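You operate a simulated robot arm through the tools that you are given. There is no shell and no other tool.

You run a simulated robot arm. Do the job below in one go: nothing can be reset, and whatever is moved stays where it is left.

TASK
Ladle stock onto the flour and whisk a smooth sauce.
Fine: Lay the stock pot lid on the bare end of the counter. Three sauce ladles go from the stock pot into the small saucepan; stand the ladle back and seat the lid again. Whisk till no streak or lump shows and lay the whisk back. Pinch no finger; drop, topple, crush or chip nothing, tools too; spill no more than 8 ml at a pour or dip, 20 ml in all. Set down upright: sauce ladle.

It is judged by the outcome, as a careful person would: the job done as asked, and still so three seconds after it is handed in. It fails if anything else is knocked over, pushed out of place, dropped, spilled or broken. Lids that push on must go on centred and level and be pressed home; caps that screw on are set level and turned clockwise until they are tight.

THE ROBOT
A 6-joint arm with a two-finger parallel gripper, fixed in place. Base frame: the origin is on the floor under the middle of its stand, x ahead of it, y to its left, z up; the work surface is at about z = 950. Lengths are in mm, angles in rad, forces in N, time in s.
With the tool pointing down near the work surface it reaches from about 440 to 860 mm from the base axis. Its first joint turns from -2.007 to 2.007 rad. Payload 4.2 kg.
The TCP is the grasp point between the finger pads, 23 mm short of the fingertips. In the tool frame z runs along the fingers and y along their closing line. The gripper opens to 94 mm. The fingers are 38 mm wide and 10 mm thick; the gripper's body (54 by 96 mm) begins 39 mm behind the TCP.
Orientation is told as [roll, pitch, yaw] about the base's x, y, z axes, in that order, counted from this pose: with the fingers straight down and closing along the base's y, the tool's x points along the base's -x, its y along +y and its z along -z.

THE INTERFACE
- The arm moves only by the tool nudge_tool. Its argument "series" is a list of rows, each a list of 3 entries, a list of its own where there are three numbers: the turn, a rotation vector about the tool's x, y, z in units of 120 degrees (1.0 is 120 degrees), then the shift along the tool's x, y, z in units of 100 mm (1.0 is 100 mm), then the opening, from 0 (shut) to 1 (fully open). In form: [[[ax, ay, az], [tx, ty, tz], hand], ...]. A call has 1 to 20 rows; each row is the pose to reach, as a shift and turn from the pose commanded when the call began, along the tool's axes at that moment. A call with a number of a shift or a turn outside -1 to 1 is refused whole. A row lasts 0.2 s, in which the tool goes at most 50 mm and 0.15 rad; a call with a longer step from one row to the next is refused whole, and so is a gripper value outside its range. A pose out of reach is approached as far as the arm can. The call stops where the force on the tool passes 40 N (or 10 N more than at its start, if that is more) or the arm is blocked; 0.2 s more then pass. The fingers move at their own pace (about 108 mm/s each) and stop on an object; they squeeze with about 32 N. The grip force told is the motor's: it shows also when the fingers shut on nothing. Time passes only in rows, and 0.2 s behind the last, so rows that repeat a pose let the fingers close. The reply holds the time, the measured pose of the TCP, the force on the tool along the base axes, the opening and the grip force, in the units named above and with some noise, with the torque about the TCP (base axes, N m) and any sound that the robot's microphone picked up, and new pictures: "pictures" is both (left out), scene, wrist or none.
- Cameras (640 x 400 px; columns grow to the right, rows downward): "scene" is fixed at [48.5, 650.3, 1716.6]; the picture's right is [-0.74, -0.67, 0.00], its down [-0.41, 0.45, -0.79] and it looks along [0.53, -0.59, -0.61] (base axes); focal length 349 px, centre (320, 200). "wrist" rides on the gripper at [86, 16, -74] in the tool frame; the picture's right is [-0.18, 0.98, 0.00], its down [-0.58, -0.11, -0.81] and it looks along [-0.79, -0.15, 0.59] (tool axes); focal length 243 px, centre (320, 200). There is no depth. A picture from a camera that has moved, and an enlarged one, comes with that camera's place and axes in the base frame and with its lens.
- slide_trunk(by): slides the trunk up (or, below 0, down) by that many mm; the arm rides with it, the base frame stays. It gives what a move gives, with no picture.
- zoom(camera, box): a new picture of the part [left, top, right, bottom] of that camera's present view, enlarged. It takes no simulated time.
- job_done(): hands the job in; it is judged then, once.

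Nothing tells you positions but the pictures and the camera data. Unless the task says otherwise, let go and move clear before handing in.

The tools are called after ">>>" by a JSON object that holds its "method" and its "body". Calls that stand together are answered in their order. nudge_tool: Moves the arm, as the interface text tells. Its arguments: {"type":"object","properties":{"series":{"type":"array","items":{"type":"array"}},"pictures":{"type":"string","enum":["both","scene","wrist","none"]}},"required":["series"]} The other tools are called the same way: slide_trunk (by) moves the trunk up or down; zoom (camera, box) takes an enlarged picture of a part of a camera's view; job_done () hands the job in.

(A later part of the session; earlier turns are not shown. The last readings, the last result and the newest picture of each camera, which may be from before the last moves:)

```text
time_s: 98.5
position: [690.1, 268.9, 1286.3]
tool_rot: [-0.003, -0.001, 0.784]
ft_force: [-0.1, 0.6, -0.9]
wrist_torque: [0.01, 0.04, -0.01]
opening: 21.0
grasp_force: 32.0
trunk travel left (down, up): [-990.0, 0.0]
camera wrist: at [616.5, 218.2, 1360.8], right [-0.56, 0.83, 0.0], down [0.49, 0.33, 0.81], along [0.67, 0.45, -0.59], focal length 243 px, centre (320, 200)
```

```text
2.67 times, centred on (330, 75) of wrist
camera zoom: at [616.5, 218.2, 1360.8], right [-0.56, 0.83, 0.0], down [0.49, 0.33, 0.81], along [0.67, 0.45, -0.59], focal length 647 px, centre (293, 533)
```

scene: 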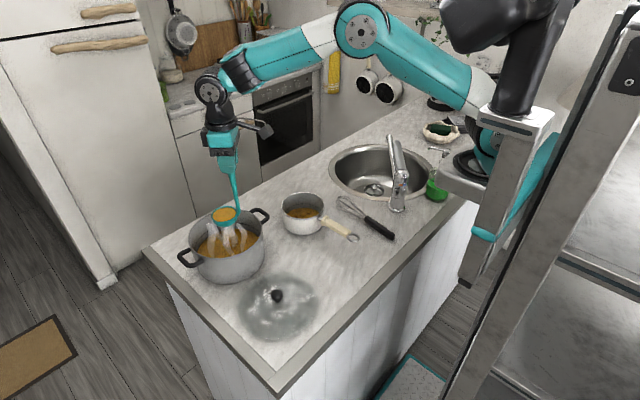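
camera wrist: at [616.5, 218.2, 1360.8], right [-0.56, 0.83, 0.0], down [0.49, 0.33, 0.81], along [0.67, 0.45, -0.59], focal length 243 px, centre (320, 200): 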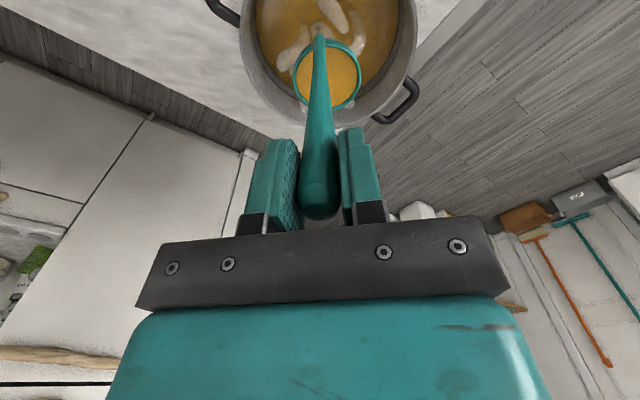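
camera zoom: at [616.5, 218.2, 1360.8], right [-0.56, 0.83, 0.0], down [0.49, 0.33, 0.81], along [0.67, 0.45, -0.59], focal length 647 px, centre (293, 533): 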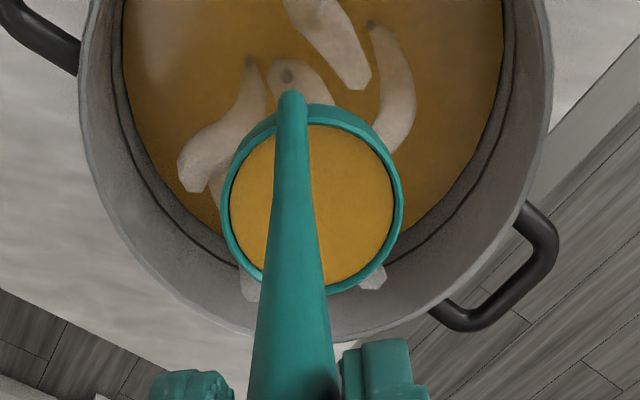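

The second ladle is full and hasn't slipped in the grip. Same smooth transfer.

>>> {"method": "nudge_tool", "body": {"series": [[[0, 0, 0], [0.021, -0.018, 0], 0], [[0, 0, 0], [0.057, -0.049, 0], 0], [[0, 0, 0], [0.114, -0.098, 0], 0], [[0, 0, 0], [0.186, -0.159, 0], 0], [[0, 0, 0], [0.271, -0.233, 0], 0], [[0, 0, 0], [0.357, -0.307, 0], 0], [[0, 0, 0], [0.443, -0.38, 0], 0], [[0, 0, 0], [0.528, -0.454, 0], 0], [[0, 0, 0], [0.6, -0.515, 0], 0], [[0, 0, 0], [0.657, -0.564, 0], 0], [[0, 0, 0], [0.693, -0.595, 0], 0], [[0, 0, 0], [0.714, -0.613, 0], 0]], "pictures": "none"}}

>>> {"method": "nudge_tool", "body": {"series": [[[0, 0, 0], [0.021, -0.018, 0], 0], [[0, 0, 0], [0.057, -0.049, 0], 0], [[0, 0, 0], [0.114, -0.098, 0], 0], [[0, 0, 0], [0.186, -0.159, 0], 0], [[0, 0, 0], [0.271, -0.233, 0], 0], [[0, 0, 0], [0.357, -0.307, 0], 0], [[0, 0, 0], [0.443, -0.38, 0], 0], [[0, 0, 0], [0.528, -0.454, 0], 0], [[0, 0, 0], [0.6, -0.515, 0], 0], [[0, 0, 0], [0.657, -0.564, 0], 0], [[0, 0, 0], [0.693, -0.595, 0], 0], [[0, 0, 0], [0.714, -0.613, 0], 0]], "pictures": "none"}}

>>> {"method": "nudge_tool", "body": {"series": [[[0, 0, 0], [0.021, -0.018, 0], 0], [[0, 0, 0], [0.057, -0.049, 0], 0], [[0, 0, 0], [0.114, -0.098, 0], 0], [[0, 0, 0], [0.186, -0.159, 0], 0], [[0, 0, 0], [0.271, -0.233, 0], 0], [[0, 0, 0], [0.357, -0.307, 0], 0], [[0, 0, 0], [0.443, -0.38, 0], 0], [[0, 0, 0], [0.528, -0.454, 0], 0], [[0, 0, 0], [0.6, -0.515, 0], 0], [[0, 0, 0], [0.657, -0.564, 0], 0], [[0, 0, 0], [0.693, -0.595, 0], 0], [[0, 0, 0], [0.714, -0.613, 0], 0]], "pictures": "none"}}

>>> {"method": "nudge_tool", "body": {"series": [[[0, 0, 0], [0, 0, 0.03], 0], [[0, 0, 0], [0, 0, 0.08], 0], [[0, 0, 0], [0, 0, 0.15], 0], [[0, 0, 0], [0, 0, 0.24], 0], [[0, 0, 0], [0, 0, 0.34], 0], [[0, 0, 0], [0, 0, 0.44], 0], [[0, 0, 0], [0, 0, 0.53], 0], [[0, 0, 0], [0, 0, 0.59], 0], [[0, 0, 0], [0, 0, 0.62], 0]], "pictures": "both"}}

>>> {"method": "zoom", "body": {"camera": "scene", "box": [260, 150, 360, 240]}}

```text
time_s: 101.1
position: [682.2, 175.9, 1285.6]
tool_rot: [-0.002, -0.002, 0.783]
ft_force: [-0.3, 1.3, -1.3]
wrist_torque: [-0.04, 0.02, 0.0]
opening: 21.3
grasp_force: 32.4
trunk travel left (down, up): [-990.0, 0.0]
```

```text
time_s: 103.7
position: [675.1, 82.1, 1285.2]
tool_rot: [-0.002, -0.001, 0.782]
ft_force: [-0.5, 0.4, -2.1]
wrist_torque: [-0.03, 0.02, -0.01]
opening: 21.6
grasp_force: 32.7
trunk travel left (down, up): [-990.0, 0.0]
```

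```text
time_s: 106.3
position: [667.5, -12.5, 1286.6]
tool_rot: [-0.002, -0.001, 0.784]
ft_force: [-0.6, -0.2, -1.2]
wrist_torque: [-0.03, 0.03, -0.01]
opening: 21.4
grasp_force: 32.1
trunk travel left (down, up): [-990.0, 0.0]
```

```text
time_s: 108.3
position: [667.7, -12.5, 1223.7]
tool_rot: [-0.002, -0.002, 0.783]
ft_force: [-0.2, -0.2, -1.0]
wrist_torque: [-0.03, 0.05, 0.0]
opening: 21.0
grasp_force: 31.7
trunk travel left (down, up): [-990.0, 0.0]
camera wrist: at [594.6, -63.2, 1299.0], right [-0.56, 0.83, 0.0], down [0.49, 0.33, 0.81], along [0.67, 0.45, -0.59], focal length 243 px, centre (320, 200)
```

scene: 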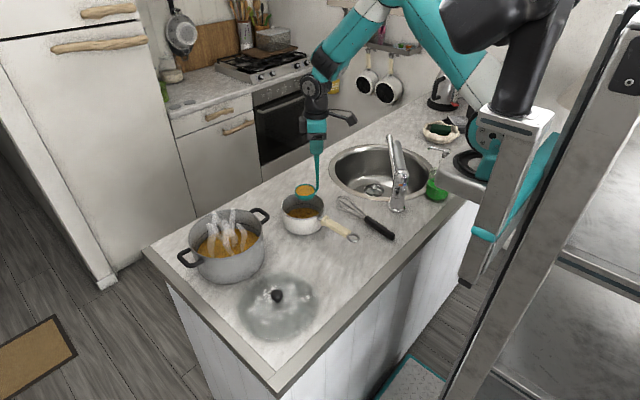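
wrist: 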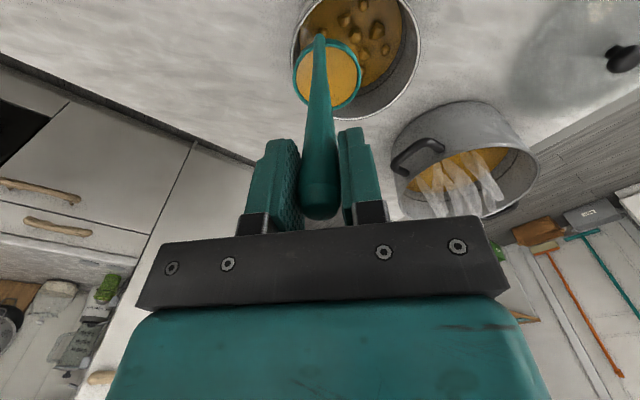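

```text
4.44 times, centred on (310, 195) of scene
camera zoom: at [48.5, 650.3, 1716.6], right [-0.74, -0.67, 0.0], down [-0.41, 0.45, -0.79], along [0.53, -0.59, -0.61], focal length 1552 px, centre (364, 222)
```

zoom: 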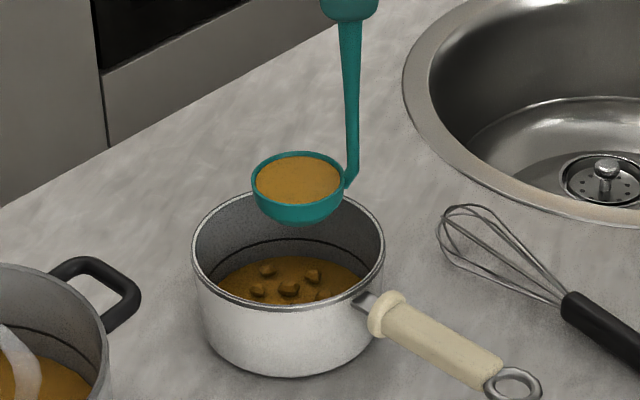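

Same position as the first pour, with the ladle full and the counter clean. Pouring the second ladle.

>>> {"method": "nudge_tool", "body": {"series": [[[0.0083, 0, 0], [0, 0.023, 0], 0], [[0.025, 0, 0], [0, 0.07, -0.004], 0], [[0.05, 0, 0], [0, 0.14, -0.008], 0], [[0.0833, 0, 0], [0, 0.233, -0.01], 0], [[0.1167, 0, 0], [0, 0.327, 0], 0], [[0.15, 0, 0], [0, 0.422, 0.02], 0], [[0.1833, 0, 0], [0, 0.514, 0.045], 0], [[0.2167, 0, 0], [0, 0.605, 0.085], 0], [[0.25, 0, 0], [0, 0.696, 0.13], 0], [[0.2833, 0, 0], [0, 0.783, 0.19], 0], [[0.3083, 0, 0], [0, 0.846, 0.235], 0], [[0.3333, 0, 0], [0, 0.91, 0.28], 0]], "pictures": "scene"}}

>>> {"method": "nudge_tool", "body": {"series": [[[0.0333, 0, 0], [0, 0.114, 0.009], 0], [[0.0667, 0, 0], [0, 0.231, 0.015], 0], [[0.1, 0, 0], [0, 0.35, 0.033], 0], [[0.1333, 0, 0], [0, 0.465, 0.053], 0], [[0.1667, 0, 0], [0, 0.588, 0.081], 0], [[0.2, 0, 0], [0, 0.708, 0.117], 0], [[0.2333, 0, 0], [0, 0.829, 0.153], 0], [[0.2667, 0, 0], [0, 0.94, 0.191], 0], [[0.2667, 0, 0], [0, 0.94, 0.191], 0], [[0.2667, 0, 0], [0, 0.94, 0.191], 0]], "pictures": "both"}}

>>> {"method": "zoom", "body": {"camera": "scene", "box": [260, 150, 360, 240]}}

```text
time_s: 110.9
position: [604.0, 51.9, 1196.0]
tool_rot: [-0.702, -0.003, 0.783]
ft_force: [0.4, 0.1, -0.7]
wrist_torque: [0.09, 0.1, 0.03]
opening: 21.2
grasp_force: 32.4
trunk travel left (down, up): [-990.0, 0.0]
```

scene: 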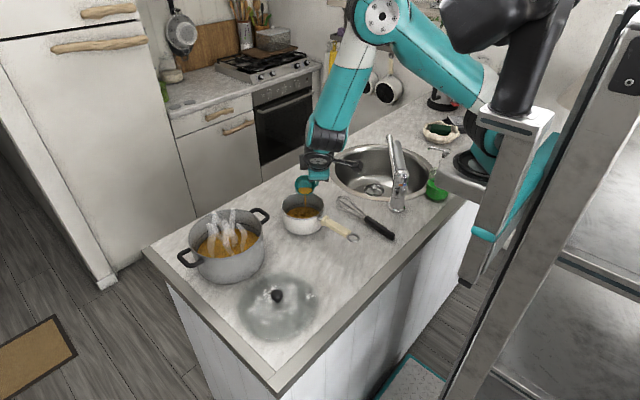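

```text
time_s: 113.1
position: [561.5, 93.5, 1120.6]
tool_rot: [-1.261, 0.0, 0.785]
ft_force: [0.0, -0.1, -0.8]
wrist_torque: [0.06, 0.11, 0.01]
opening: 21.3
grasp_force: 32.2
trunk travel left (down, up): [-990.0, 0.0]
camera wrist: at [446.3, 85.6, 1128.8], right [-0.08, 0.34, -0.94], down [-0.11, 0.93, 0.35], along [0.99, 0.13, -0.04], focal length 243 px, centre (320, 200)
```

scene: 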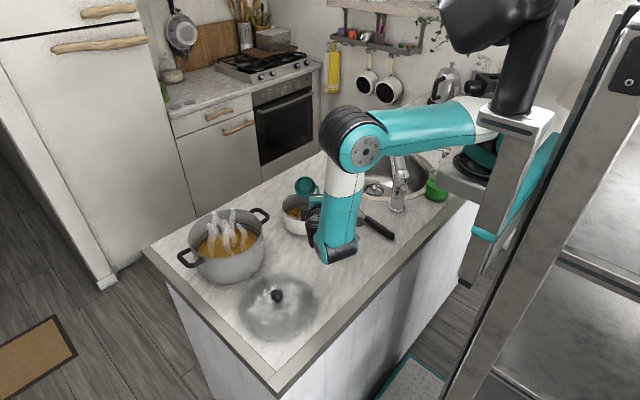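
wrist: 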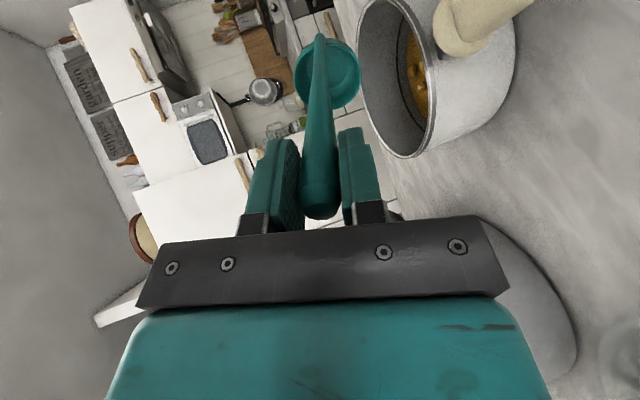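

```text
4.44 times, centred on (310, 195) of scene
camera zoom: at [48.5, 650.3, 1716.6], right [-0.74, -0.67, 0.0], down [-0.41, 0.45, -0.79], along [0.53, -0.59, -0.61], focal length 1552 px, centre (364, 222)
```

zoom: 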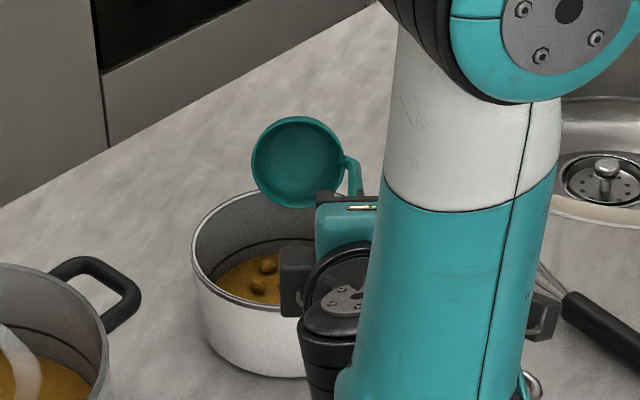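

The second ladle has drained cleanly. I'll return upright and go back for the third.

>>> {"method": "nudge_tool", "body": {"series": [[[-0.0667, 0, 0], [0, -0.235, 0.06], 0], [[-0.1333, 0, 0], [0, -0.475, 0.135], 0], [[-0.2, 0, 0], [0, -0.694, 0.227], 0], [[-0.2667, 0, 0], [0, -0.897, 0.336], 0]], "pictures": "none"}}

>>> {"method": "nudge_tool", "body": {"series": [[[-0.0667, 0, 0], [0, -0.206, 0.016], 0], [[-0.1333, 0, 0], [0, -0.408, 0.055], 0], [[-0.2, 0, 0], [0, -0.582, 0.136], 0], [[-0.2667, 0, 0], [0, -0.739, 0.242], 0], [[-0.3333, 0, 0], [0, -0.992, 0.232], 0]], "pictures": "none"}}

>>> {"method": "nudge_tool", "body": {"series": [[[0, 0, 0], [-0.15, 0.13, -0.25], 0], [[0, 0, 0], [-0.42, 0.36, -0.45], 0], [[0, 0, 0], [-0.715, 0.611, -0.45], 0]], "pictures": "none"}}

>>> {"method": "nudge_tool", "body": {"series": [[[0, 0, 0], [-0.25, 0.2, 0], 0], [[0, 0, 0], [-0.48, 0.41, 0], 0], [[0, 0, 0], [-0.715, 0.611, 0], 0]], "pictures": "none"}}

>>> {"method": "nudge_tool", "body": {"series": [[[0, 0, 0], [-0.25, 0.2, 0], 0], [[0, 0, 0], [-0.5, 0.43, 0], 0], [[0, 0, 0], [-0.715, 0.611, 0], 0], [[0, 0, 0], [-0.715, 0.611, 0], 0]], "pictures": "both"}}

```text
time_s: 114.1
position: [603.0, 52.7, 1195.0]
tool_rot: [-0.701, -0.001, 0.784]
ft_force: [-0.2, 0.2, -2.0]
wrist_torque: [0.03, 0.08, 0.0]
opening: 21.2
grasp_force: 31.6
trunk travel left (down, up): [-990.0, 0.0]
```

```text
time_s: 115.3
position: [666.9, -10.9, 1242.4]
tool_rot: [0.001, -0.002, 0.784]
ft_force: [-0.3, 0.6, -1.4]
wrist_torque: [-0.04, -0.01, 0.02]
opening: 21.1
grasp_force: 31.6
trunk travel left (down, up): [-990.0, 0.0]
```

```text
time_s: 116.1
position: [674.5, 81.9, 1287.4]
tool_rot: [-0.001, -0.001, 0.783]
ft_force: [-0.3, -0.5, -0.4]
wrist_torque: [-0.01, -0.01, 0.0]
opening: 21.2
grasp_force: 32.0
trunk travel left (down, up): [-990.0, 0.0]
```

```text
time_s: 116.9
position: [681.9, 176.2, 1287.1]
tool_rot: [-0.001, 0.0, 0.784]
ft_force: [0.5, -0.1, -1.0]
wrist_torque: [-0.04, 0.05, -0.01]
opening: 21.1
grasp_force: 32.0
trunk travel left (down, up): [-990.0, 0.0]
```

```text
time_s: 117.9
position: [689.2, 270.3, 1286.1]
tool_rot: [-0.003, 0.0, 0.784]
ft_force: [-0.4, 0.6, -0.2]
wrist_torque: [-0.01, 0.03, 0.0]
opening: 21.1
grasp_force: 32.5
trunk travel left (down, up): [-990.0, 0.0]
camera wrist: at [616.2, 219.6, 1360.7], right [-0.56, 0.83, 0.0], down [0.49, 0.33, 0.81], along [0.67, 0.45, -0.59], focal length 243 px, centre (320, 200)
```

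scene: 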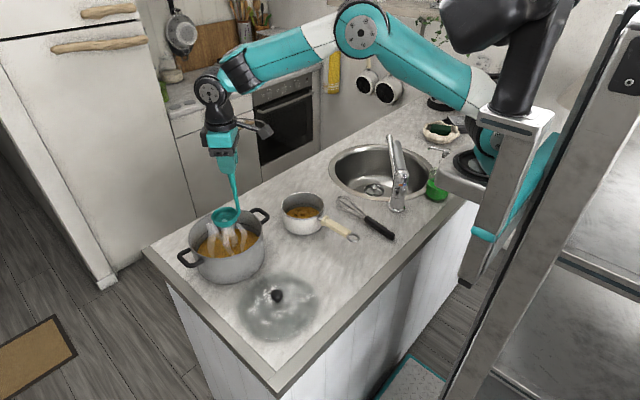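
wrist: 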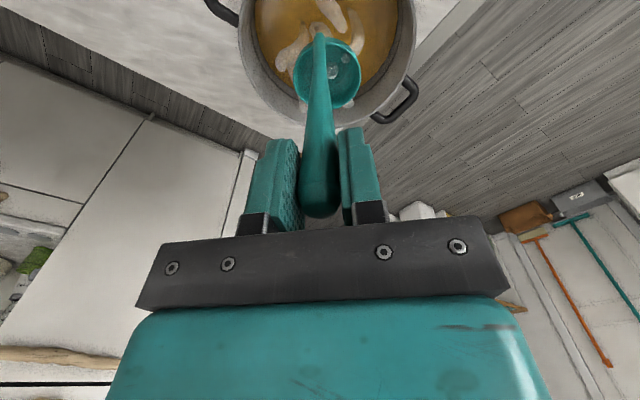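

>>> {"method": "nudge_tool", "body": {"series": [[[0, 0, 0], [0, 0, 0.25], 0], [[0, 0, 0], [0, 0, 0.55], 0], [[0, 0, 0], [0, 0, 0.85], 0], [[0, 0, 0], [0, 0, 1.0], 0]], "pictures": "none"}}

>>> {"method": "nudge_tool", "body": {"series": [[[0, 0, 0], [0, 0, 0.05], 0], [[0, 0, 0], [0, 0, 0.1], 0], [[0, 0, 0], [0, 0, 0.15], 0], [[0, 0, 0], [0, 0, 0.2], 0], [[0, 0, 0], [0, 0, 0.25], 0], [[0, 0, 0], [0, 0, 0.3], 0], [[0, 0, 0], [0, 0, 0.34], 0], [[0, 0, 0], [0, 0, 0.37], 0], [[0, 0, 0], [0, 0, 0.39], 0], [[0, 0, 0], [0, 0, 0.4], 0], [[0, 0, 0], [0, 0, 0.4], 0], [[0, 0, 0], [0, 0, 0.4], 0], [[0, 0, 0], [0, 0, 0.4], 0], [[0, 0, 0], [0, 0, 0.4], 0], [[0, 0, 0], [0, 0, 0.4], 0]], "pictures": "wrist"}}

>>> {"method": "zoom", "body": {"camera": "wrist", "box": [210, 0, 450, 150]}}

```text
time_s: 118.9
position: [688.4, 269.0, 1186.2]
tool_rot: [0.0, -0.001, 0.784]
ft_force: [0.6, -0.4, -0.2]
wrist_torque: [-0.04, 0.01, -0.02]
opening: 21.1
grasp_force: 31.6
trunk travel left (down, up): [-990.0, 0.0]
```

```text
time_s: 122.1
position: [691.2, 267.5, 1146.7]
tool_rot: [-0.003, -0.003, 0.783]
ft_force: [-0.3, -0.5, 3.4]
wrist_torque: [0.1, -0.12, -0.01]
opening: 21.2
grasp_force: 32.2
trunk travel left (down, up): [-990.0, 0.0]
camera wrist: at [617.4, 218.1, 1222.0], right [-0.56, 0.83, 0.0], down [0.49, 0.33, 0.81], along [0.67, 0.45, -0.59], focal length 243 px, centre (320, 200)
```

wrist: 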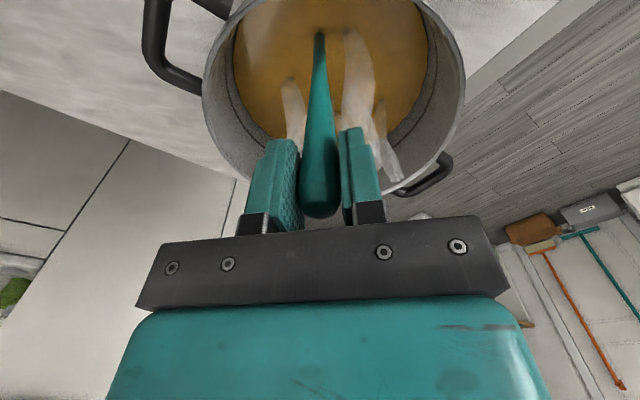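

```text
2.67 times, centred on (330, 75) of wrist
camera zoom: at [617.4, 218.1, 1222.0], right [-0.56, 0.83, 0.0], down [0.49, 0.33, 0.81], along [0.67, 0.45, -0.59], focal length 647 px, centre (293, 533)
```

zoom: 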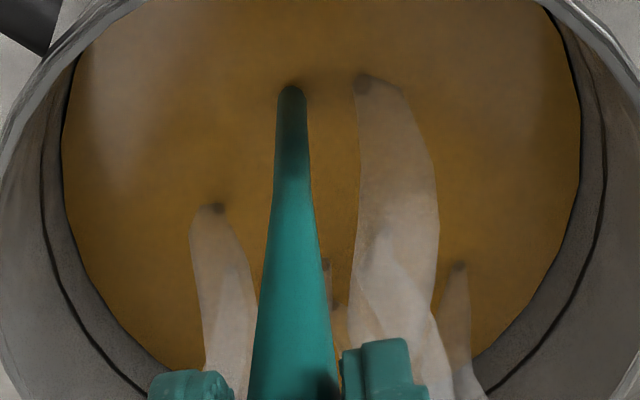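

The bowl is submerged again with barely any floor contact. Lifting the third ladle.

>>> {"method": "nudge_tool", "body": {"series": [[[0, 0, 0], [0, 0, -0.01], 0], [[0, 0, 0], [0, 0, -0.02], 0], [[0, 0, 0], [0, 0, -0.03], 0], [[0, 0, 0], [0, 0, -0.05], 0], [[0, 0, 0], [0, 0, -0.07], 0], [[0, 0, 0], [0, 0, -0.1], 0], [[0, 0, 0], [0, 0, -0.13], 0], [[0, 0, 0], [0, 0, -0.17], 0], [[0, 0, 0], [0, 0, -0.21], 0], [[0, 0, 0], [0, 0, -0.26], 0], [[0, 0, 0], [0, 0, -0.31], 0], [[0, 0, 0], [0, 0, -0.36], 0], [[0, 0, 0], [0, 0, -0.4], 0], [[0, 0, 0], [0, 0, -0.4], 0], [[0, 0, 0], [0, 0, -0.4], 0], [[0, 0, 0], [0, 0, -0.4], 0]], "pictures": "none"}}

>>> {"method": "nudge_tool", "body": {"series": [[[0, 0, 0], [0, 0, -0.03], 0], [[0, 0, 0], [0, 0, -0.08], 0], [[0, 0, 0], [0, 0, -0.16], 0], [[0, 0, 0], [0, 0, -0.26], 0], [[0, 0, 0], [0, 0, -0.38], 0], [[0, 0, 0], [0, 0, -0.5], 0], [[0, 0, 0], [0, 0, -0.62], 0], [[0, 0, 0], [0, 0, -0.74], 0], [[0, 0, 0], [0, 0, -0.84], 0], [[0, 0, 0], [0, 0, -0.92], 0], [[0, 0, 0], [0, 0, -0.97], 0], [[0, 0, 0], [0, 0, -1.0], 0], [[0, 0, 0], [0, 0, -1.0], 0]], "pictures": "wrist"}}

>>> {"method": "zoom", "body": {"camera": "wrist", "box": [210, 0, 450, 150]}}

```text
time_s: 125.5
position: [691.4, 268.9, 1187.7]
tool_rot: [-0.001, -0.003, 0.786]
ft_force: [-0.1, 0.5, -2.0]
wrist_torque: [-0.04, 0.03, -0.02]
opening: 21.3
grasp_force: 32.3
trunk travel left (down, up): [-990.0, 0.0]
```

```text
time_s: 128.3
position: [690.3, 267.8, 1288.0]
tool_rot: [-0.002, -0.003, 0.783]
ft_force: [0.2, 0.0, -1.1]
wrist_torque: [-0.05, 0.03, 0.03]
opening: 21.4
grasp_force: 31.9
trunk travel left (down, up): [-990.0, 0.0]
camera wrist: at [616.7, 218.3, 1361.6], right [-0.56, 0.83, 0.0], down [0.49, 0.33, 0.81], along [0.67, 0.45, -0.59], focal length 243 px, centre (320, 200)
```

wrist: 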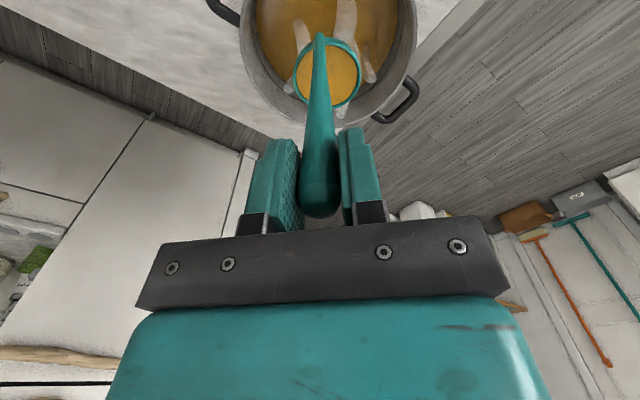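

```text
2.67 times, centred on (330, 75) of wrist
camera zoom: at [616.7, 218.3, 1361.6], right [-0.56, 0.83, 0.0], down [0.49, 0.33, 0.81], along [0.67, 0.45, -0.59], focal length 647 px, centre (293, 533)
```

zoom: 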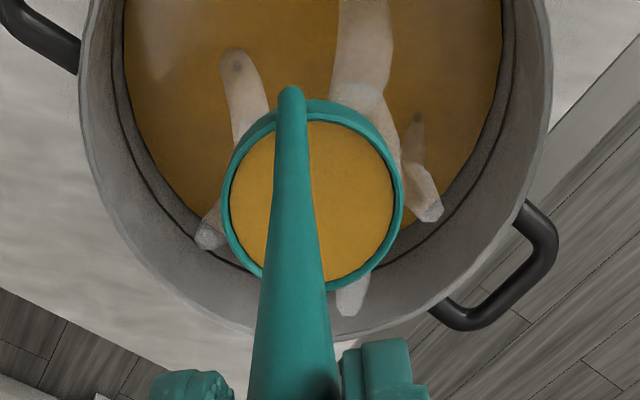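

The third ladle is full. Smooth transfer and pour once more.

>>> {"method": "nudge_tool", "body": {"series": [[[0, 0, 0], [0.021, -0.018, 0], 0], [[0, 0, 0], [0.057, -0.049, 0], 0], [[0, 0, 0], [0.114, -0.098, 0], 0], [[0, 0, 0], [0.186, -0.159, 0], 0], [[0, 0, 0], [0.271, -0.233, 0], 0], [[0, 0, 0], [0.357, -0.307, 0], 0], [[0, 0, 0], [0.443, -0.38, 0], 0], [[0, 0, 0], [0.528, -0.454, 0], 0], [[0, 0, 0], [0.6, -0.515, 0], 0], [[0, 0, 0], [0.657, -0.564, 0], 0], [[0, 0, 0], [0.693, -0.595, 0], 0], [[0, 0, 0], [0.714, -0.613, 0], 0]], "pictures": "none"}}

>>> {"method": "nudge_tool", "body": {"series": [[[0, 0, 0], [0.021, -0.018, 0], 0], [[0, 0, 0], [0.057, -0.049, 0], 0], [[0, 0, 0], [0.114, -0.098, 0], 0], [[0, 0, 0], [0.186, -0.159, 0], 0], [[0, 0, 0], [0.271, -0.233, 0], 0], [[0, 0, 0], [0.357, -0.307, 0], 0], [[0, 0, 0], [0.443, -0.38, 0], 0], [[0, 0, 0], [0.528, -0.454, 0], 0], [[0, 0, 0], [0.6, -0.515, 0], 0], [[0, 0, 0], [0.657, -0.564, 0], 0], [[0, 0, 0], [0.693, -0.595, 0], 0], [[0, 0, 0], [0.714, -0.613, 0], 0]], "pictures": "none"}}

>>> {"method": "nudge_tool", "body": {"series": [[[0, 0, 0], [0.021, -0.018, 0], 0], [[0, 0, 0], [0.057, -0.049, 0], 0], [[0, 0, 0], [0.114, -0.098, 0], 0], [[0, 0, 0], [0.186, -0.159, 0], 0], [[0, 0, 0], [0.271, -0.233, 0], 0], [[0, 0, 0], [0.357, -0.307, 0], 0], [[0, 0, 0], [0.443, -0.38, 0], 0], [[0, 0, 0], [0.528, -0.454, 0], 0], [[0, 0, 0], [0.6, -0.515, 0], 0], [[0, 0, 0], [0.657, -0.564, 0], 0], [[0, 0, 0], [0.693, -0.595, 0], 0], [[0, 0, 0], [0.714, -0.613, 0], 0]], "pictures": "none"}}

>>> {"method": "nudge_tool", "body": {"series": [[[0, 0, 0], [0, 0, 0.03], 0], [[0, 0, 0], [0, 0, 0.08], 0], [[0, 0, 0], [0, 0, 0.15], 0], [[0, 0, 0], [0, 0, 0.24], 0], [[0, 0, 0], [0, 0, 0.34], 0], [[0, 0, 0], [0, 0, 0.44], 0], [[0, 0, 0], [0, 0, 0.53], 0], [[0, 0, 0], [0, 0, 0.59], 0], [[0, 0, 0], [0, 0, 0.62], 0]], "pictures": "both"}}

>>> {"method": "zoom", "body": {"camera": "scene", "box": [260, 150, 360, 240]}}

```text
time_s: 130.9
position: [682.3, 176.6, 1286.7]
tool_rot: [-0.003, -0.001, 0.784]
ft_force: [1.0, 0.1, -1.5]
wrist_torque: [-0.04, 0.01, -0.02]
opening: 21.4
grasp_force: 32.4
trunk travel left (down, up): [-990.0, 0.0]
```

```text
time_s: 133.5
position: [675.9, 80.3, 1287.0]
tool_rot: [-0.003, -0.002, 0.785]
ft_force: [0.1, 0.1, -1.2]
wrist_torque: [-0.03, 0.05, 0.0]
opening: 21.2
grasp_force: 32.5
trunk travel left (down, up): [-990.0, 0.0]
```

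```text
time_s: 136.1
position: [669.1, -12.5, 1287.7]
tool_rot: [-0.001, -0.001, 0.785]
ft_force: [1.0, 1.3, -0.9]
wrist_torque: [-0.03, 0.03, 0.01]
opening: 21.4
grasp_force: 31.7
trunk travel left (down, up): [-990.0, 0.0]
```

```text
time_s: 138.1
position: [668.0, -13.5, 1224.8]
tool_rot: [-0.002, -0.003, 0.783]
ft_force: [-0.1, -1.0, -1.0]
wrist_torque: [-0.04, 0.0, 0.0]
opening: 21.6
grasp_force: 31.6
trunk travel left (down, up): [-990.0, 0.0]
camera wrist: at [595.2, -63.6, 1299.7], right [-0.56, 0.83, 0.0], down [0.49, 0.33, 0.81], along [0.67, 0.45, -0.59], focal length 243 px, centre (320, 200)
```

scene: 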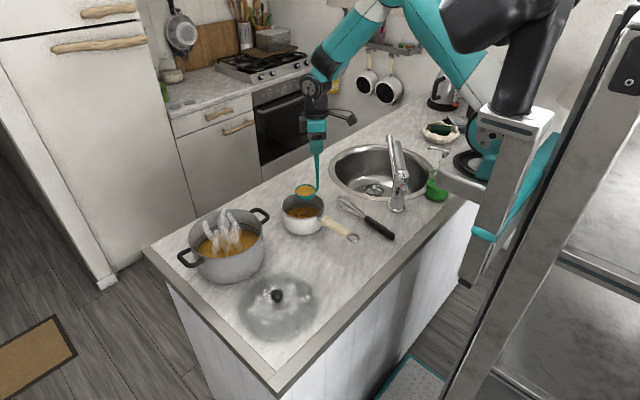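
wrist: 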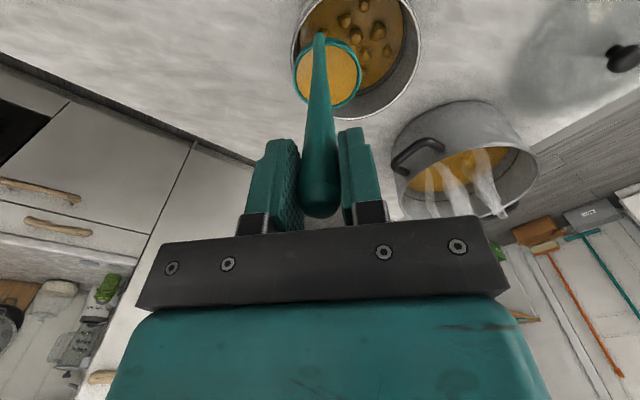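

```text
4.44 times, centred on (310, 195) of scene
camera zoom: at [48.5, 650.3, 1716.6], right [-0.74, -0.67, 0.0], down [-0.41, 0.45, -0.79], along [0.53, -0.59, -0.61], focal length 1552 px, centre (364, 222)
```

zoom: 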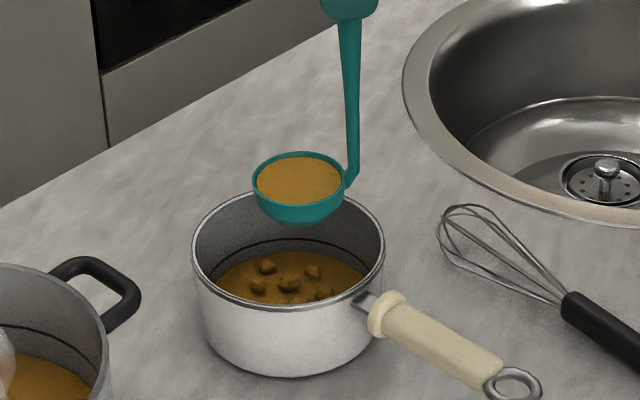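

Same position and a full bowl. Pouring the third ladle.

>>> {"method": "nudge_tool", "body": {"series": [[[0.0083, 0, 0], [0, 0.023, 0], 0], [[0.025, 0, 0], [0, 0.07, -0.004], 0], [[0.05, 0, 0], [0, 0.14, -0.008], 0], [[0.0833, 0, 0], [0, 0.233, -0.01], 0], [[0.1167, 0, 0], [0, 0.327, 0], 0], [[0.15, 0, 0], [0, 0.422, 0.02], 0], [[0.1833, 0, 0], [0, 0.514, 0.045], 0], [[0.2167, 0, 0], [0, 0.605, 0.085], 0], [[0.25, 0, 0], [0, 0.696, 0.13], 0], [[0.2833, 0, 0], [0, 0.783, 0.19], 0], [[0.3083, 0, 0], [0, 0.846, 0.235], 0], [[0.3333, 0, 0], [0, 0.91, 0.28], 0]], "pictures": "scene"}}

>>> {"method": "nudge_tool", "body": {"series": [[[0.0333, 0, 0], [0, 0.114, 0.009], 0], [[0.0667, 0, 0], [0, 0.231, 0.015], 0], [[0.1, 0, 0], [0, 0.35, 0.033], 0], [[0.1333, 0, 0], [0, 0.465, 0.053], 0], [[0.1667, 0, 0], [0, 0.588, 0.081], 0], [[0.2, 0, 0], [0, 0.708, 0.117], 0], [[0.2333, 0, 0], [0, 0.829, 0.153], 0], [[0.2667, 0, 0], [0, 0.94, 0.191], 0], [[0.2667, 0, 0], [0, 0.94, 0.191], 0], [[0.2667, 0, 0], [0, 0.94, 0.191], 0], [[0.2667, 0, 0], [0, 0.94, 0.191], 0], [[0.2667, 0, 0], [0, 0.94, 0.191], 0]], "pictures": "both"}}

>>> {"method": "zoom", "body": {"camera": "scene", "box": [260, 150, 360, 240]}}

>>> {"method": "zoom", "body": {"camera": "wrist", "box": [270, 0, 510, 160]}}

```text
time_s: 140.7
position: [604.2, 51.6, 1197.5]
tool_rot: [-0.702, -0.002, 0.783]
ft_force: [0.6, -0.1, -1.0]
wrist_torque: [0.04, 0.09, 0.02]
opening: 21.1
grasp_force: 32.0
trunk travel left (down, up): [-990.0, 0.0]
```

scene: 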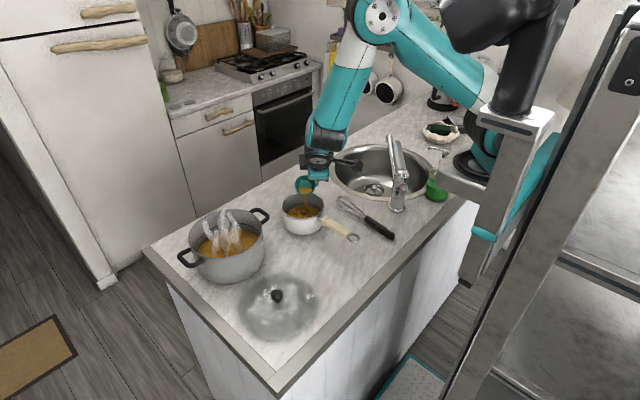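

```text
time_s: 143.3
position: [562.4, 94.1, 1121.7]
tool_rot: [-1.259, -0.001, 0.784]
ft_force: [-0.3, 0.0, -0.6]
wrist_torque: [0.1, 0.14, -0.01]
opening: 21.1
grasp_force: 31.5
trunk travel left (down, up): [-990.0, 0.0]
camera wrist: at [447.1, 85.7, 1128.9], right [-0.08, 0.34, -0.94], down [-0.11, 0.93, 0.35], along [0.99, 0.13, -0.04], focal length 243 px, centre (320, 200)
```

scene: 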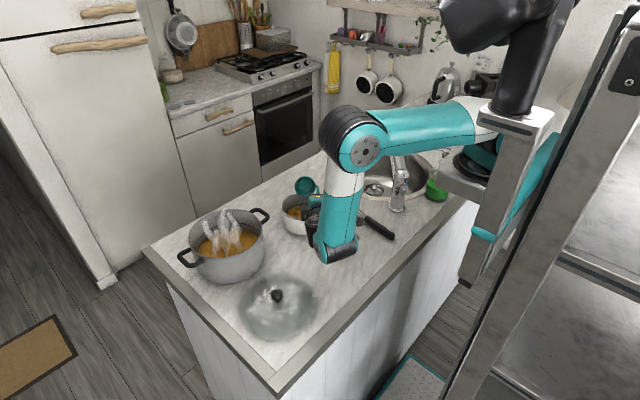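
wrist: 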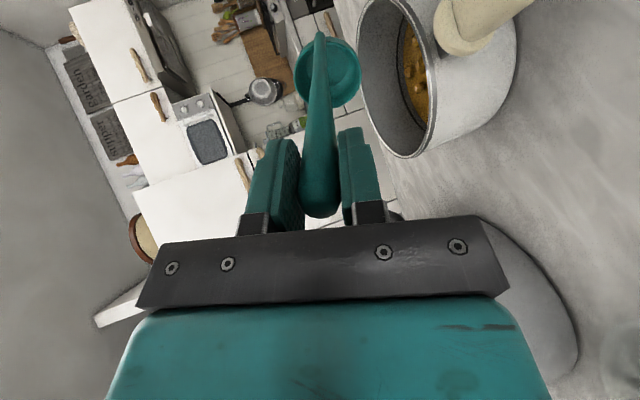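

```text
4.44 times, centred on (310, 195) of scene
camera zoom: at [48.5, 650.3, 1716.6], right [-0.74, -0.67, 0.0], down [-0.41, 0.45, -0.79], along [0.53, -0.59, -0.61], focal length 1552 px, centre (364, 222)
```

zoom: 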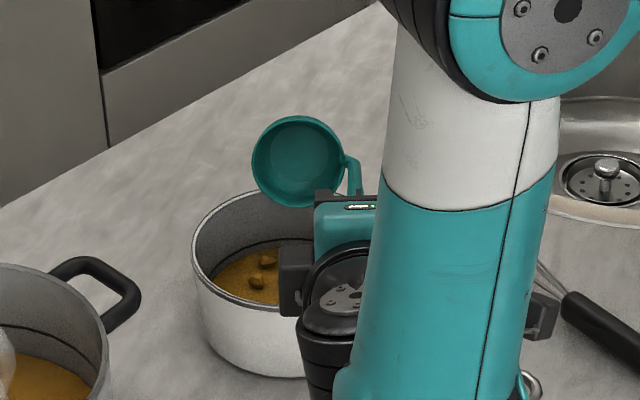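

```text
2.50 times, centred on (390, 80) of wrist
camera zoom: at [447.1, 85.7, 1128.9], right [-0.08, 0.34, -0.94], down [-0.11, 0.93, 0.35], along [0.99, 0.13, -0.04], focal length 606 px, centre (145, 500)
```

zoom: 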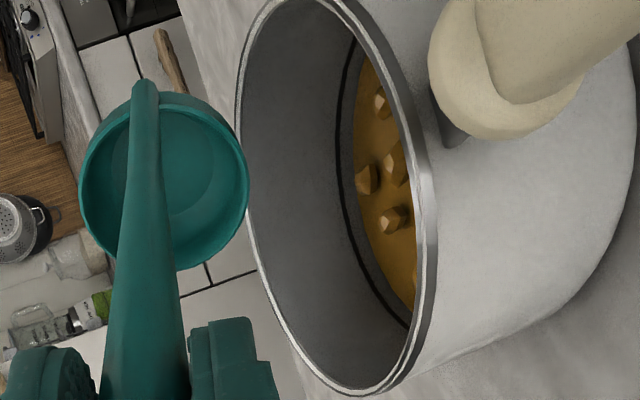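

All three ladlefuls are in and the bowl is empty. I'll bring it upright and carry it back toward its original spot.

>>> {"method": "nudge_tool", "body": {"series": [[[-0.0667, 0, 0], [0, -0.235, 0.06], 0], [[-0.1333, 0, 0], [0, -0.475, 0.135], 0], [[-0.2, 0, 0], [0, -0.694, 0.227], 0], [[-0.2667, 0, 0], [0, -0.897, 0.336], 0]], "pictures": "none"}}

>>> {"method": "nudge_tool", "body": {"series": [[[-0.0667, 0, 0], [0, -0.206, 0.016], 0], [[-0.1333, 0, 0], [0, -0.408, 0.055], 0], [[-0.2, 0, 0], [0, -0.582, 0.136], 0], [[-0.2667, 0, 0], [0, -0.739, 0.242], 0], [[-0.3333, 0, 0], [0, -0.992, 0.232], 0], [[-0.3333, 0, 0], [0, -0.992, 0.232], 0], [[-0.3333, 0, 0], [0, -0.992, 0.232], 0], [[-0.3333, 0, 0], [0, -0.992, 0.232], 0]], "pictures": "scene"}}

>>> {"method": "zoom", "body": {"camera": "scene", "box": [260, 150, 360, 240]}}

```text
time_s: 144.3
position: [604.8, 52.8, 1196.8]
tool_rot: [-0.701, -0.001, 0.783]
ft_force: [-0.6, 0.0, -1.4]
wrist_torque: [0.04, 0.09, 0.0]
opening: 21.0
grasp_force: 31.6
trunk travel left (down, up): [-990.0, 0.0]
```

```text
time_s: 146.1
position: [668.5, -13.4, 1243.1]
tool_rot: [-0.001, -0.002, 0.784]
ft_force: [0.8, -0.2, -0.7]
wrist_torque: [-0.02, 0.01, 0.02]
opening: 21.2
grasp_force: 32.0
trunk travel left (down, up): [-990.0, 0.0]
```

scene: 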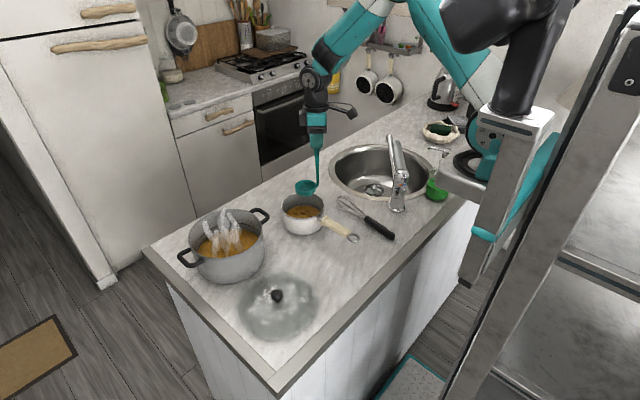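

```text
4.44 times, centred on (310, 195) of scene
camera zoom: at [48.5, 650.3, 1716.6], right [-0.74, -0.67, 0.0], down [-0.41, 0.45, -0.79], along [0.53, -0.59, -0.61], focal length 1552 px, centre (364, 222)
```

zoom: 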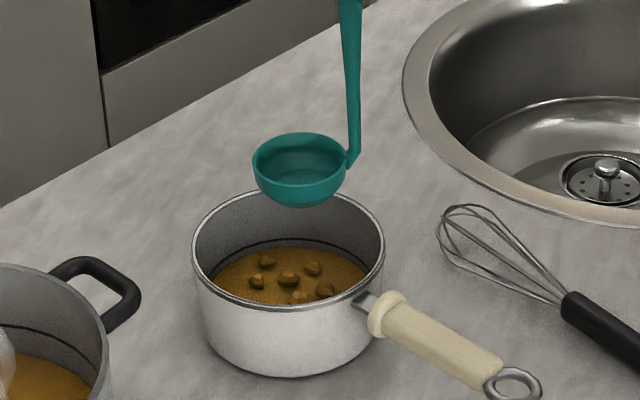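

The counter is clean and the sauce is close to the pan's inner line. Carrying the ladle home.

>>> {"method": "nudge_tool", "body": {"series": [[[0, 0, 0], [0.03, 0.12, -0.1], 0], [[0, 0, 0], [0.1, 0.4, -0.2], 0], [[0, 0, 0], [0.18, 0.7, -0.2], 0], [[0, 0, 0], [0.252, 0.973, -0.2], 0]], "pictures": "none"}}

>>> {"method": "nudge_tool", "body": {"series": [[[0, 0, 0], [0.06, 0.25, 0], 0], [[0, 0, 0], [0.13, 0.5, 0], 0], [[0, 0, 0], [0.19, 0.75, 0], 0], [[0, 0, 0], [0.252, 0.973, 0], 0]], "pictures": "none"}}

>>> {"method": "nudge_tool", "body": {"series": [[[0, 0, 0.0623], [0.06, 0.2, 0], 0], [[0, 0, 0.1247], [0.11, 0.4, 0], 0], [[0, 0, 0.187], [0.16, 0.6, 0], 0], [[0, 0, 0.249], [0.2, 0.75, 0], 0], [[0, 0, 0.3117], [0.23, 0.9, 0], 0], [[0, 0, 0.374], [0.25, 0.96, 0], 0]], "pictures": "both"}}

```text
time_s: 147.1
position: [582.1, 36.9, 1263.9]
tool_rot: [-0.003, -0.001, 0.783]
ft_force: [-0.2, -0.3, -1.0]
wrist_torque: [0.02, 0.0, 0.01]
opening: 21.2
grasp_force: 31.7
trunk travel left (down, up): [-990.0, 0.0]
```

```text
time_s: 148.1
position: [494.9, 90.9, 1263.1]
tool_rot: [-0.001, -0.002, 0.782]
ft_force: [0.3, 0.2, -0.8]
wrist_torque: [-0.01, 0.05, 0.0]
opening: 21.4
grasp_force: 32.2
trunk travel left (down, up): [-990.0, 0.0]
```

```text
time_s: 149.5
position: [410.4, 139.9, 1262.5]
tool_rot: [-0.001, -0.004, -0.002]
ft_force: [0.7, -0.9, -0.2]
wrist_torque: [0.0, 0.04, -0.02]
opening: 21.3
grasp_force: 32.0
trunk travel left (down, up): [-990.0, 0.0]
camera wrist: at [322.3, 155.2, 1337.6], right [0.19, 0.98, 0.0], down [0.58, -0.11, 0.81], along [0.79, -0.15, -0.59], focal length 243 px, centre (320, 200)
```

scene: 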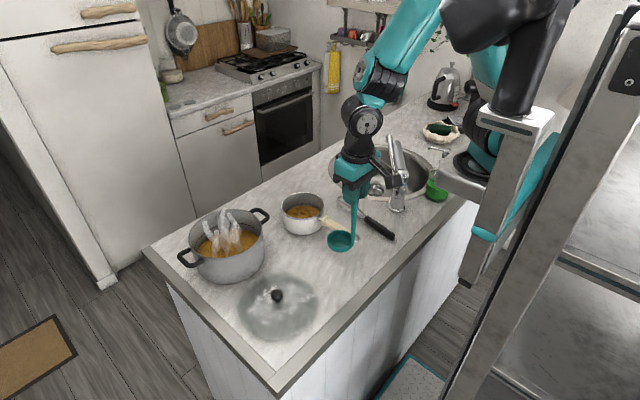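
wrist: 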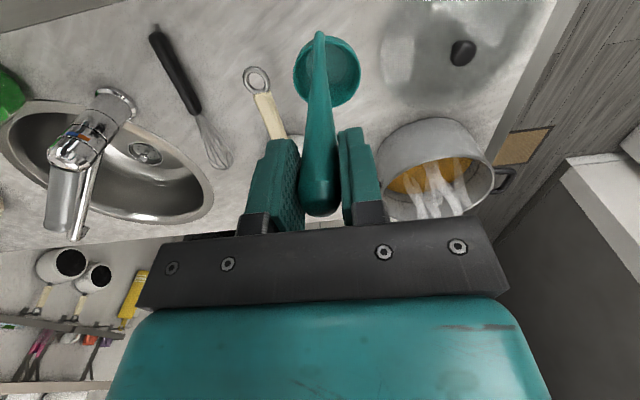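

I'm back above the ladle's spot. I'll check whether it has shifted in the grip before setting it down.

>>> {"method": "zoom", "body": {"camera": "wrist", "box": [270, 30, 390, 105]}}

>>> {"method": "zoom", "body": {"camera": "wrist", "box": [220, 20, 420, 240]}}

>>> {"method": "zoom", "body": {"camera": "scene", "box": [300, 150, 400, 290]}}

```text
5.33 times, centred on (330, 68) of wrist
camera zoom: at [322.3, 155.2, 1337.6], right [0.19, 0.98, 0.0], down [0.58, -0.11, 0.81], along [0.79, -0.15, -0.59], focal length 1294 px, centre (267, 907)
```

zoom: 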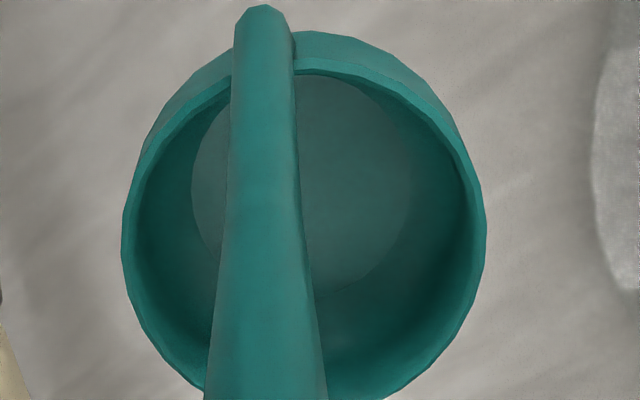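

```text
1.82 times, centred on (320, 130) of wrist
camera zoom: at [322.3, 155.2, 1337.6], right [0.19, 0.98, 0.0], down [0.58, -0.11, 0.81], along [0.79, -0.15, -0.59], focal length 441 px, centre (320, 327)
```

zoom: 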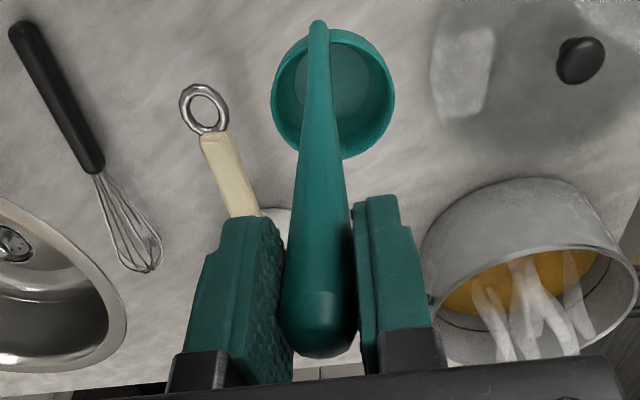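

```text
2.86 times, centred on (350, 220) of scene
camera zoom: at [48.5, 650.3, 1716.6], right [-0.74, -0.67, 0.0], down [-0.41, 0.45, -0.79], along [0.53, -0.59, -0.61], focal length 998 px, centre (234, 143)
```

zoom: 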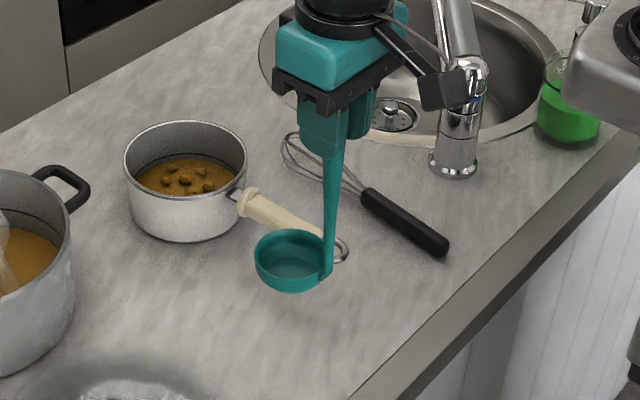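

The ladle has crept down about 6 mm and tipped about 2° in the grip. I'll compensate with a slight pitch and lower it, feeling for first contact early.

>>> {"method": "nudge_tool", "body": {"series": [[[0, -0.006, 0], [0, 0.01, 0.15], 0], [[0, -0.0125, 0], [0, 0.01, 0.45], 0], [[0, -0.0125, 0], [0, 0.01, 0.75], 0], [[0, -0.0125, 0], [0, 0.01, 0.95], 0], [[0, -0.0125, 0], [0, 0.01, 1.0], 0]], "pictures": "both"}}

>>> {"method": "zoom", "body": {"camera": "scene", "box": [300, 190, 390, 290]}}

```text
time_s: 150.7
position: [409.0, 141.3, 1160.8]
tool_rot: [0.001, -0.029, -0.001]
ft_force: [-0.2, 0.1, -0.6]
wrist_torque: [-0.05, 0.01, 0.04]
opening: 21.6
grasp_force: 32.1
trunk travel left (down, up): [-990.0, 0.0]
camera wrist: at [320.2, 156.4, 1234.5], right [0.18, 0.98, 0.01], down [0.56, -0.11, 0.82], along [0.81, -0.15, -0.57], focal length 243 px, centre (320, 200)
```

scene: 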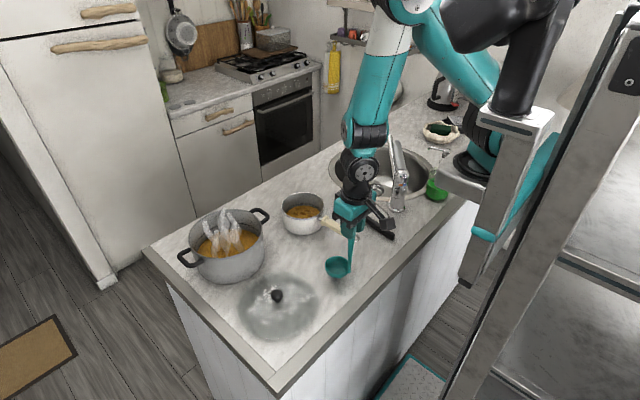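
wrist: 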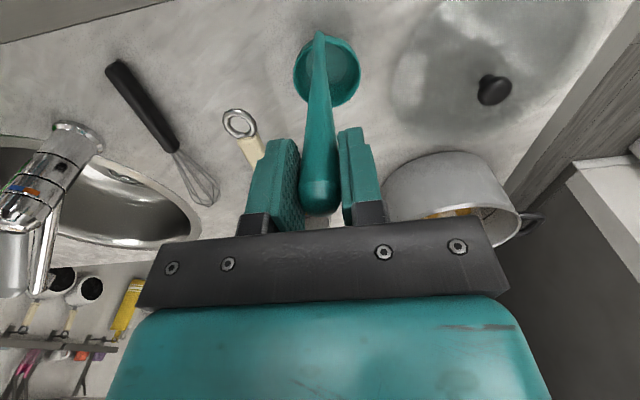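

```text
4.00 times, centred on (345, 240) of scene
camera zoom: at [48.5, 650.3, 1716.6], right [-0.74, -0.67, 0.0], down [-0.41, 0.45, -0.79], along [0.53, -0.59, -0.61], focal length 1397 px, centre (220, 40)
```

zoom: 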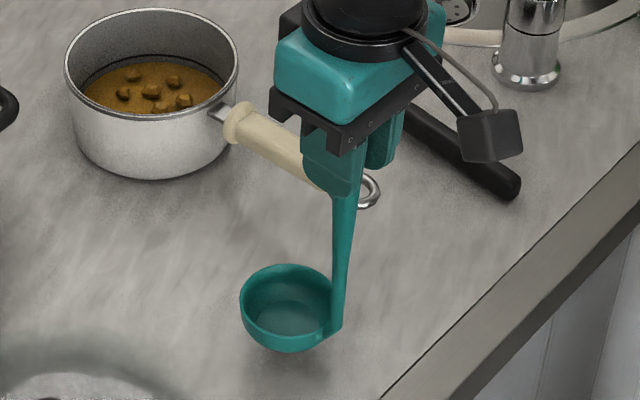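

>>> {"method": "nudge_tool", "body": {"series": [[[0, 0.0043, 0], [0, 0, 0.05], 0], [[0, 0.0043, 0], [0, 0, 0.1], 0], [[0, 0.0043, 0], [0, 0, 0.14], 0], [[0, 0.0043, 0], [0, 0, 0.16], 0]], "pictures": "none"}}

>>> {"method": "zoom", "body": {"camera": "scene", "box": [300, 190, 390, 290]}}

```text
time_s: 151.7
position: [410.6, 141.5, 1146.0]
tool_rot: [0.001, -0.02, 0.0]
ft_force: [-0.6, 0.0, -1.5]
wrist_torque: [-0.02, 0.01, 0.03]
opening: 20.9
grasp_force: 31.5
trunk travel left (down, up): [-990.0, 0.0]
```

```text
4.00 times, centred on (345, 240) of scene
camera zoom: at [48.5, 650.3, 1716.6], right [-0.74, -0.67, 0.0], down [-0.41, 0.45, -0.79], along [0.53, -0.59, -0.61], focal length 1397 px, centre (220, 40)
```

zoom: 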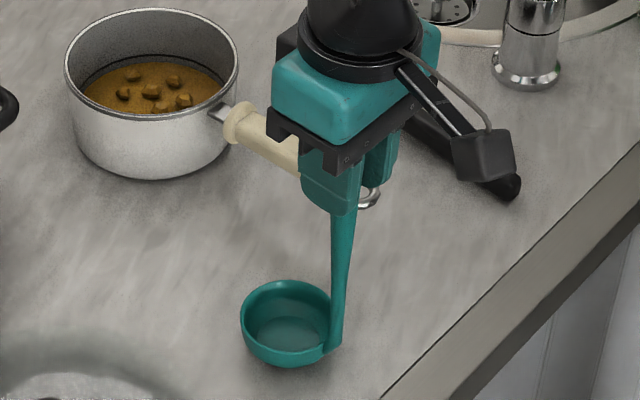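

>>> {"method": "nudge_tool", "body": {"series": [[[0, 0, 0], [0, 0, 0.01], 0], [[0, 0, 0], [0, 0, 0.02], 0], [[0, 0, 0], [0, 0, 0.02], 0]], "pictures": "none"}}

>>> {"method": "nudge_tool", "body": {"series": [[[0, 0, 0], [0, 0, 0.01], 0], [[0, 0, 0], [0, 0, 0.02], 0], [[0, 0, 0], [0, 0, 0.02], 0]], "pictures": "none"}}

```text
time_s: 152.5
position: [409.9, 141.3, 1144.3]
tool_rot: [0.0, -0.019, 0.0]
ft_force: [-0.7, 0.3, -0.4]
wrist_torque: [-0.01, 0.02, -0.01]
opening: 21.1
grasp_force: 31.5
trunk travel left (down, up): [-990.0, 0.0]
```

```text
time_s: 153.3
position: [410.2, 141.3, 1142.5]
tool_rot: [-0.001, -0.021, 0.0]
ft_force: [-1.8, 0.3, 9.8]
wrist_torque: [-0.08, -0.27, -0.07]
opening: 21.3
grasp_force: 31.7
trunk travel left (down, up): [-990.0, 0.0]
```

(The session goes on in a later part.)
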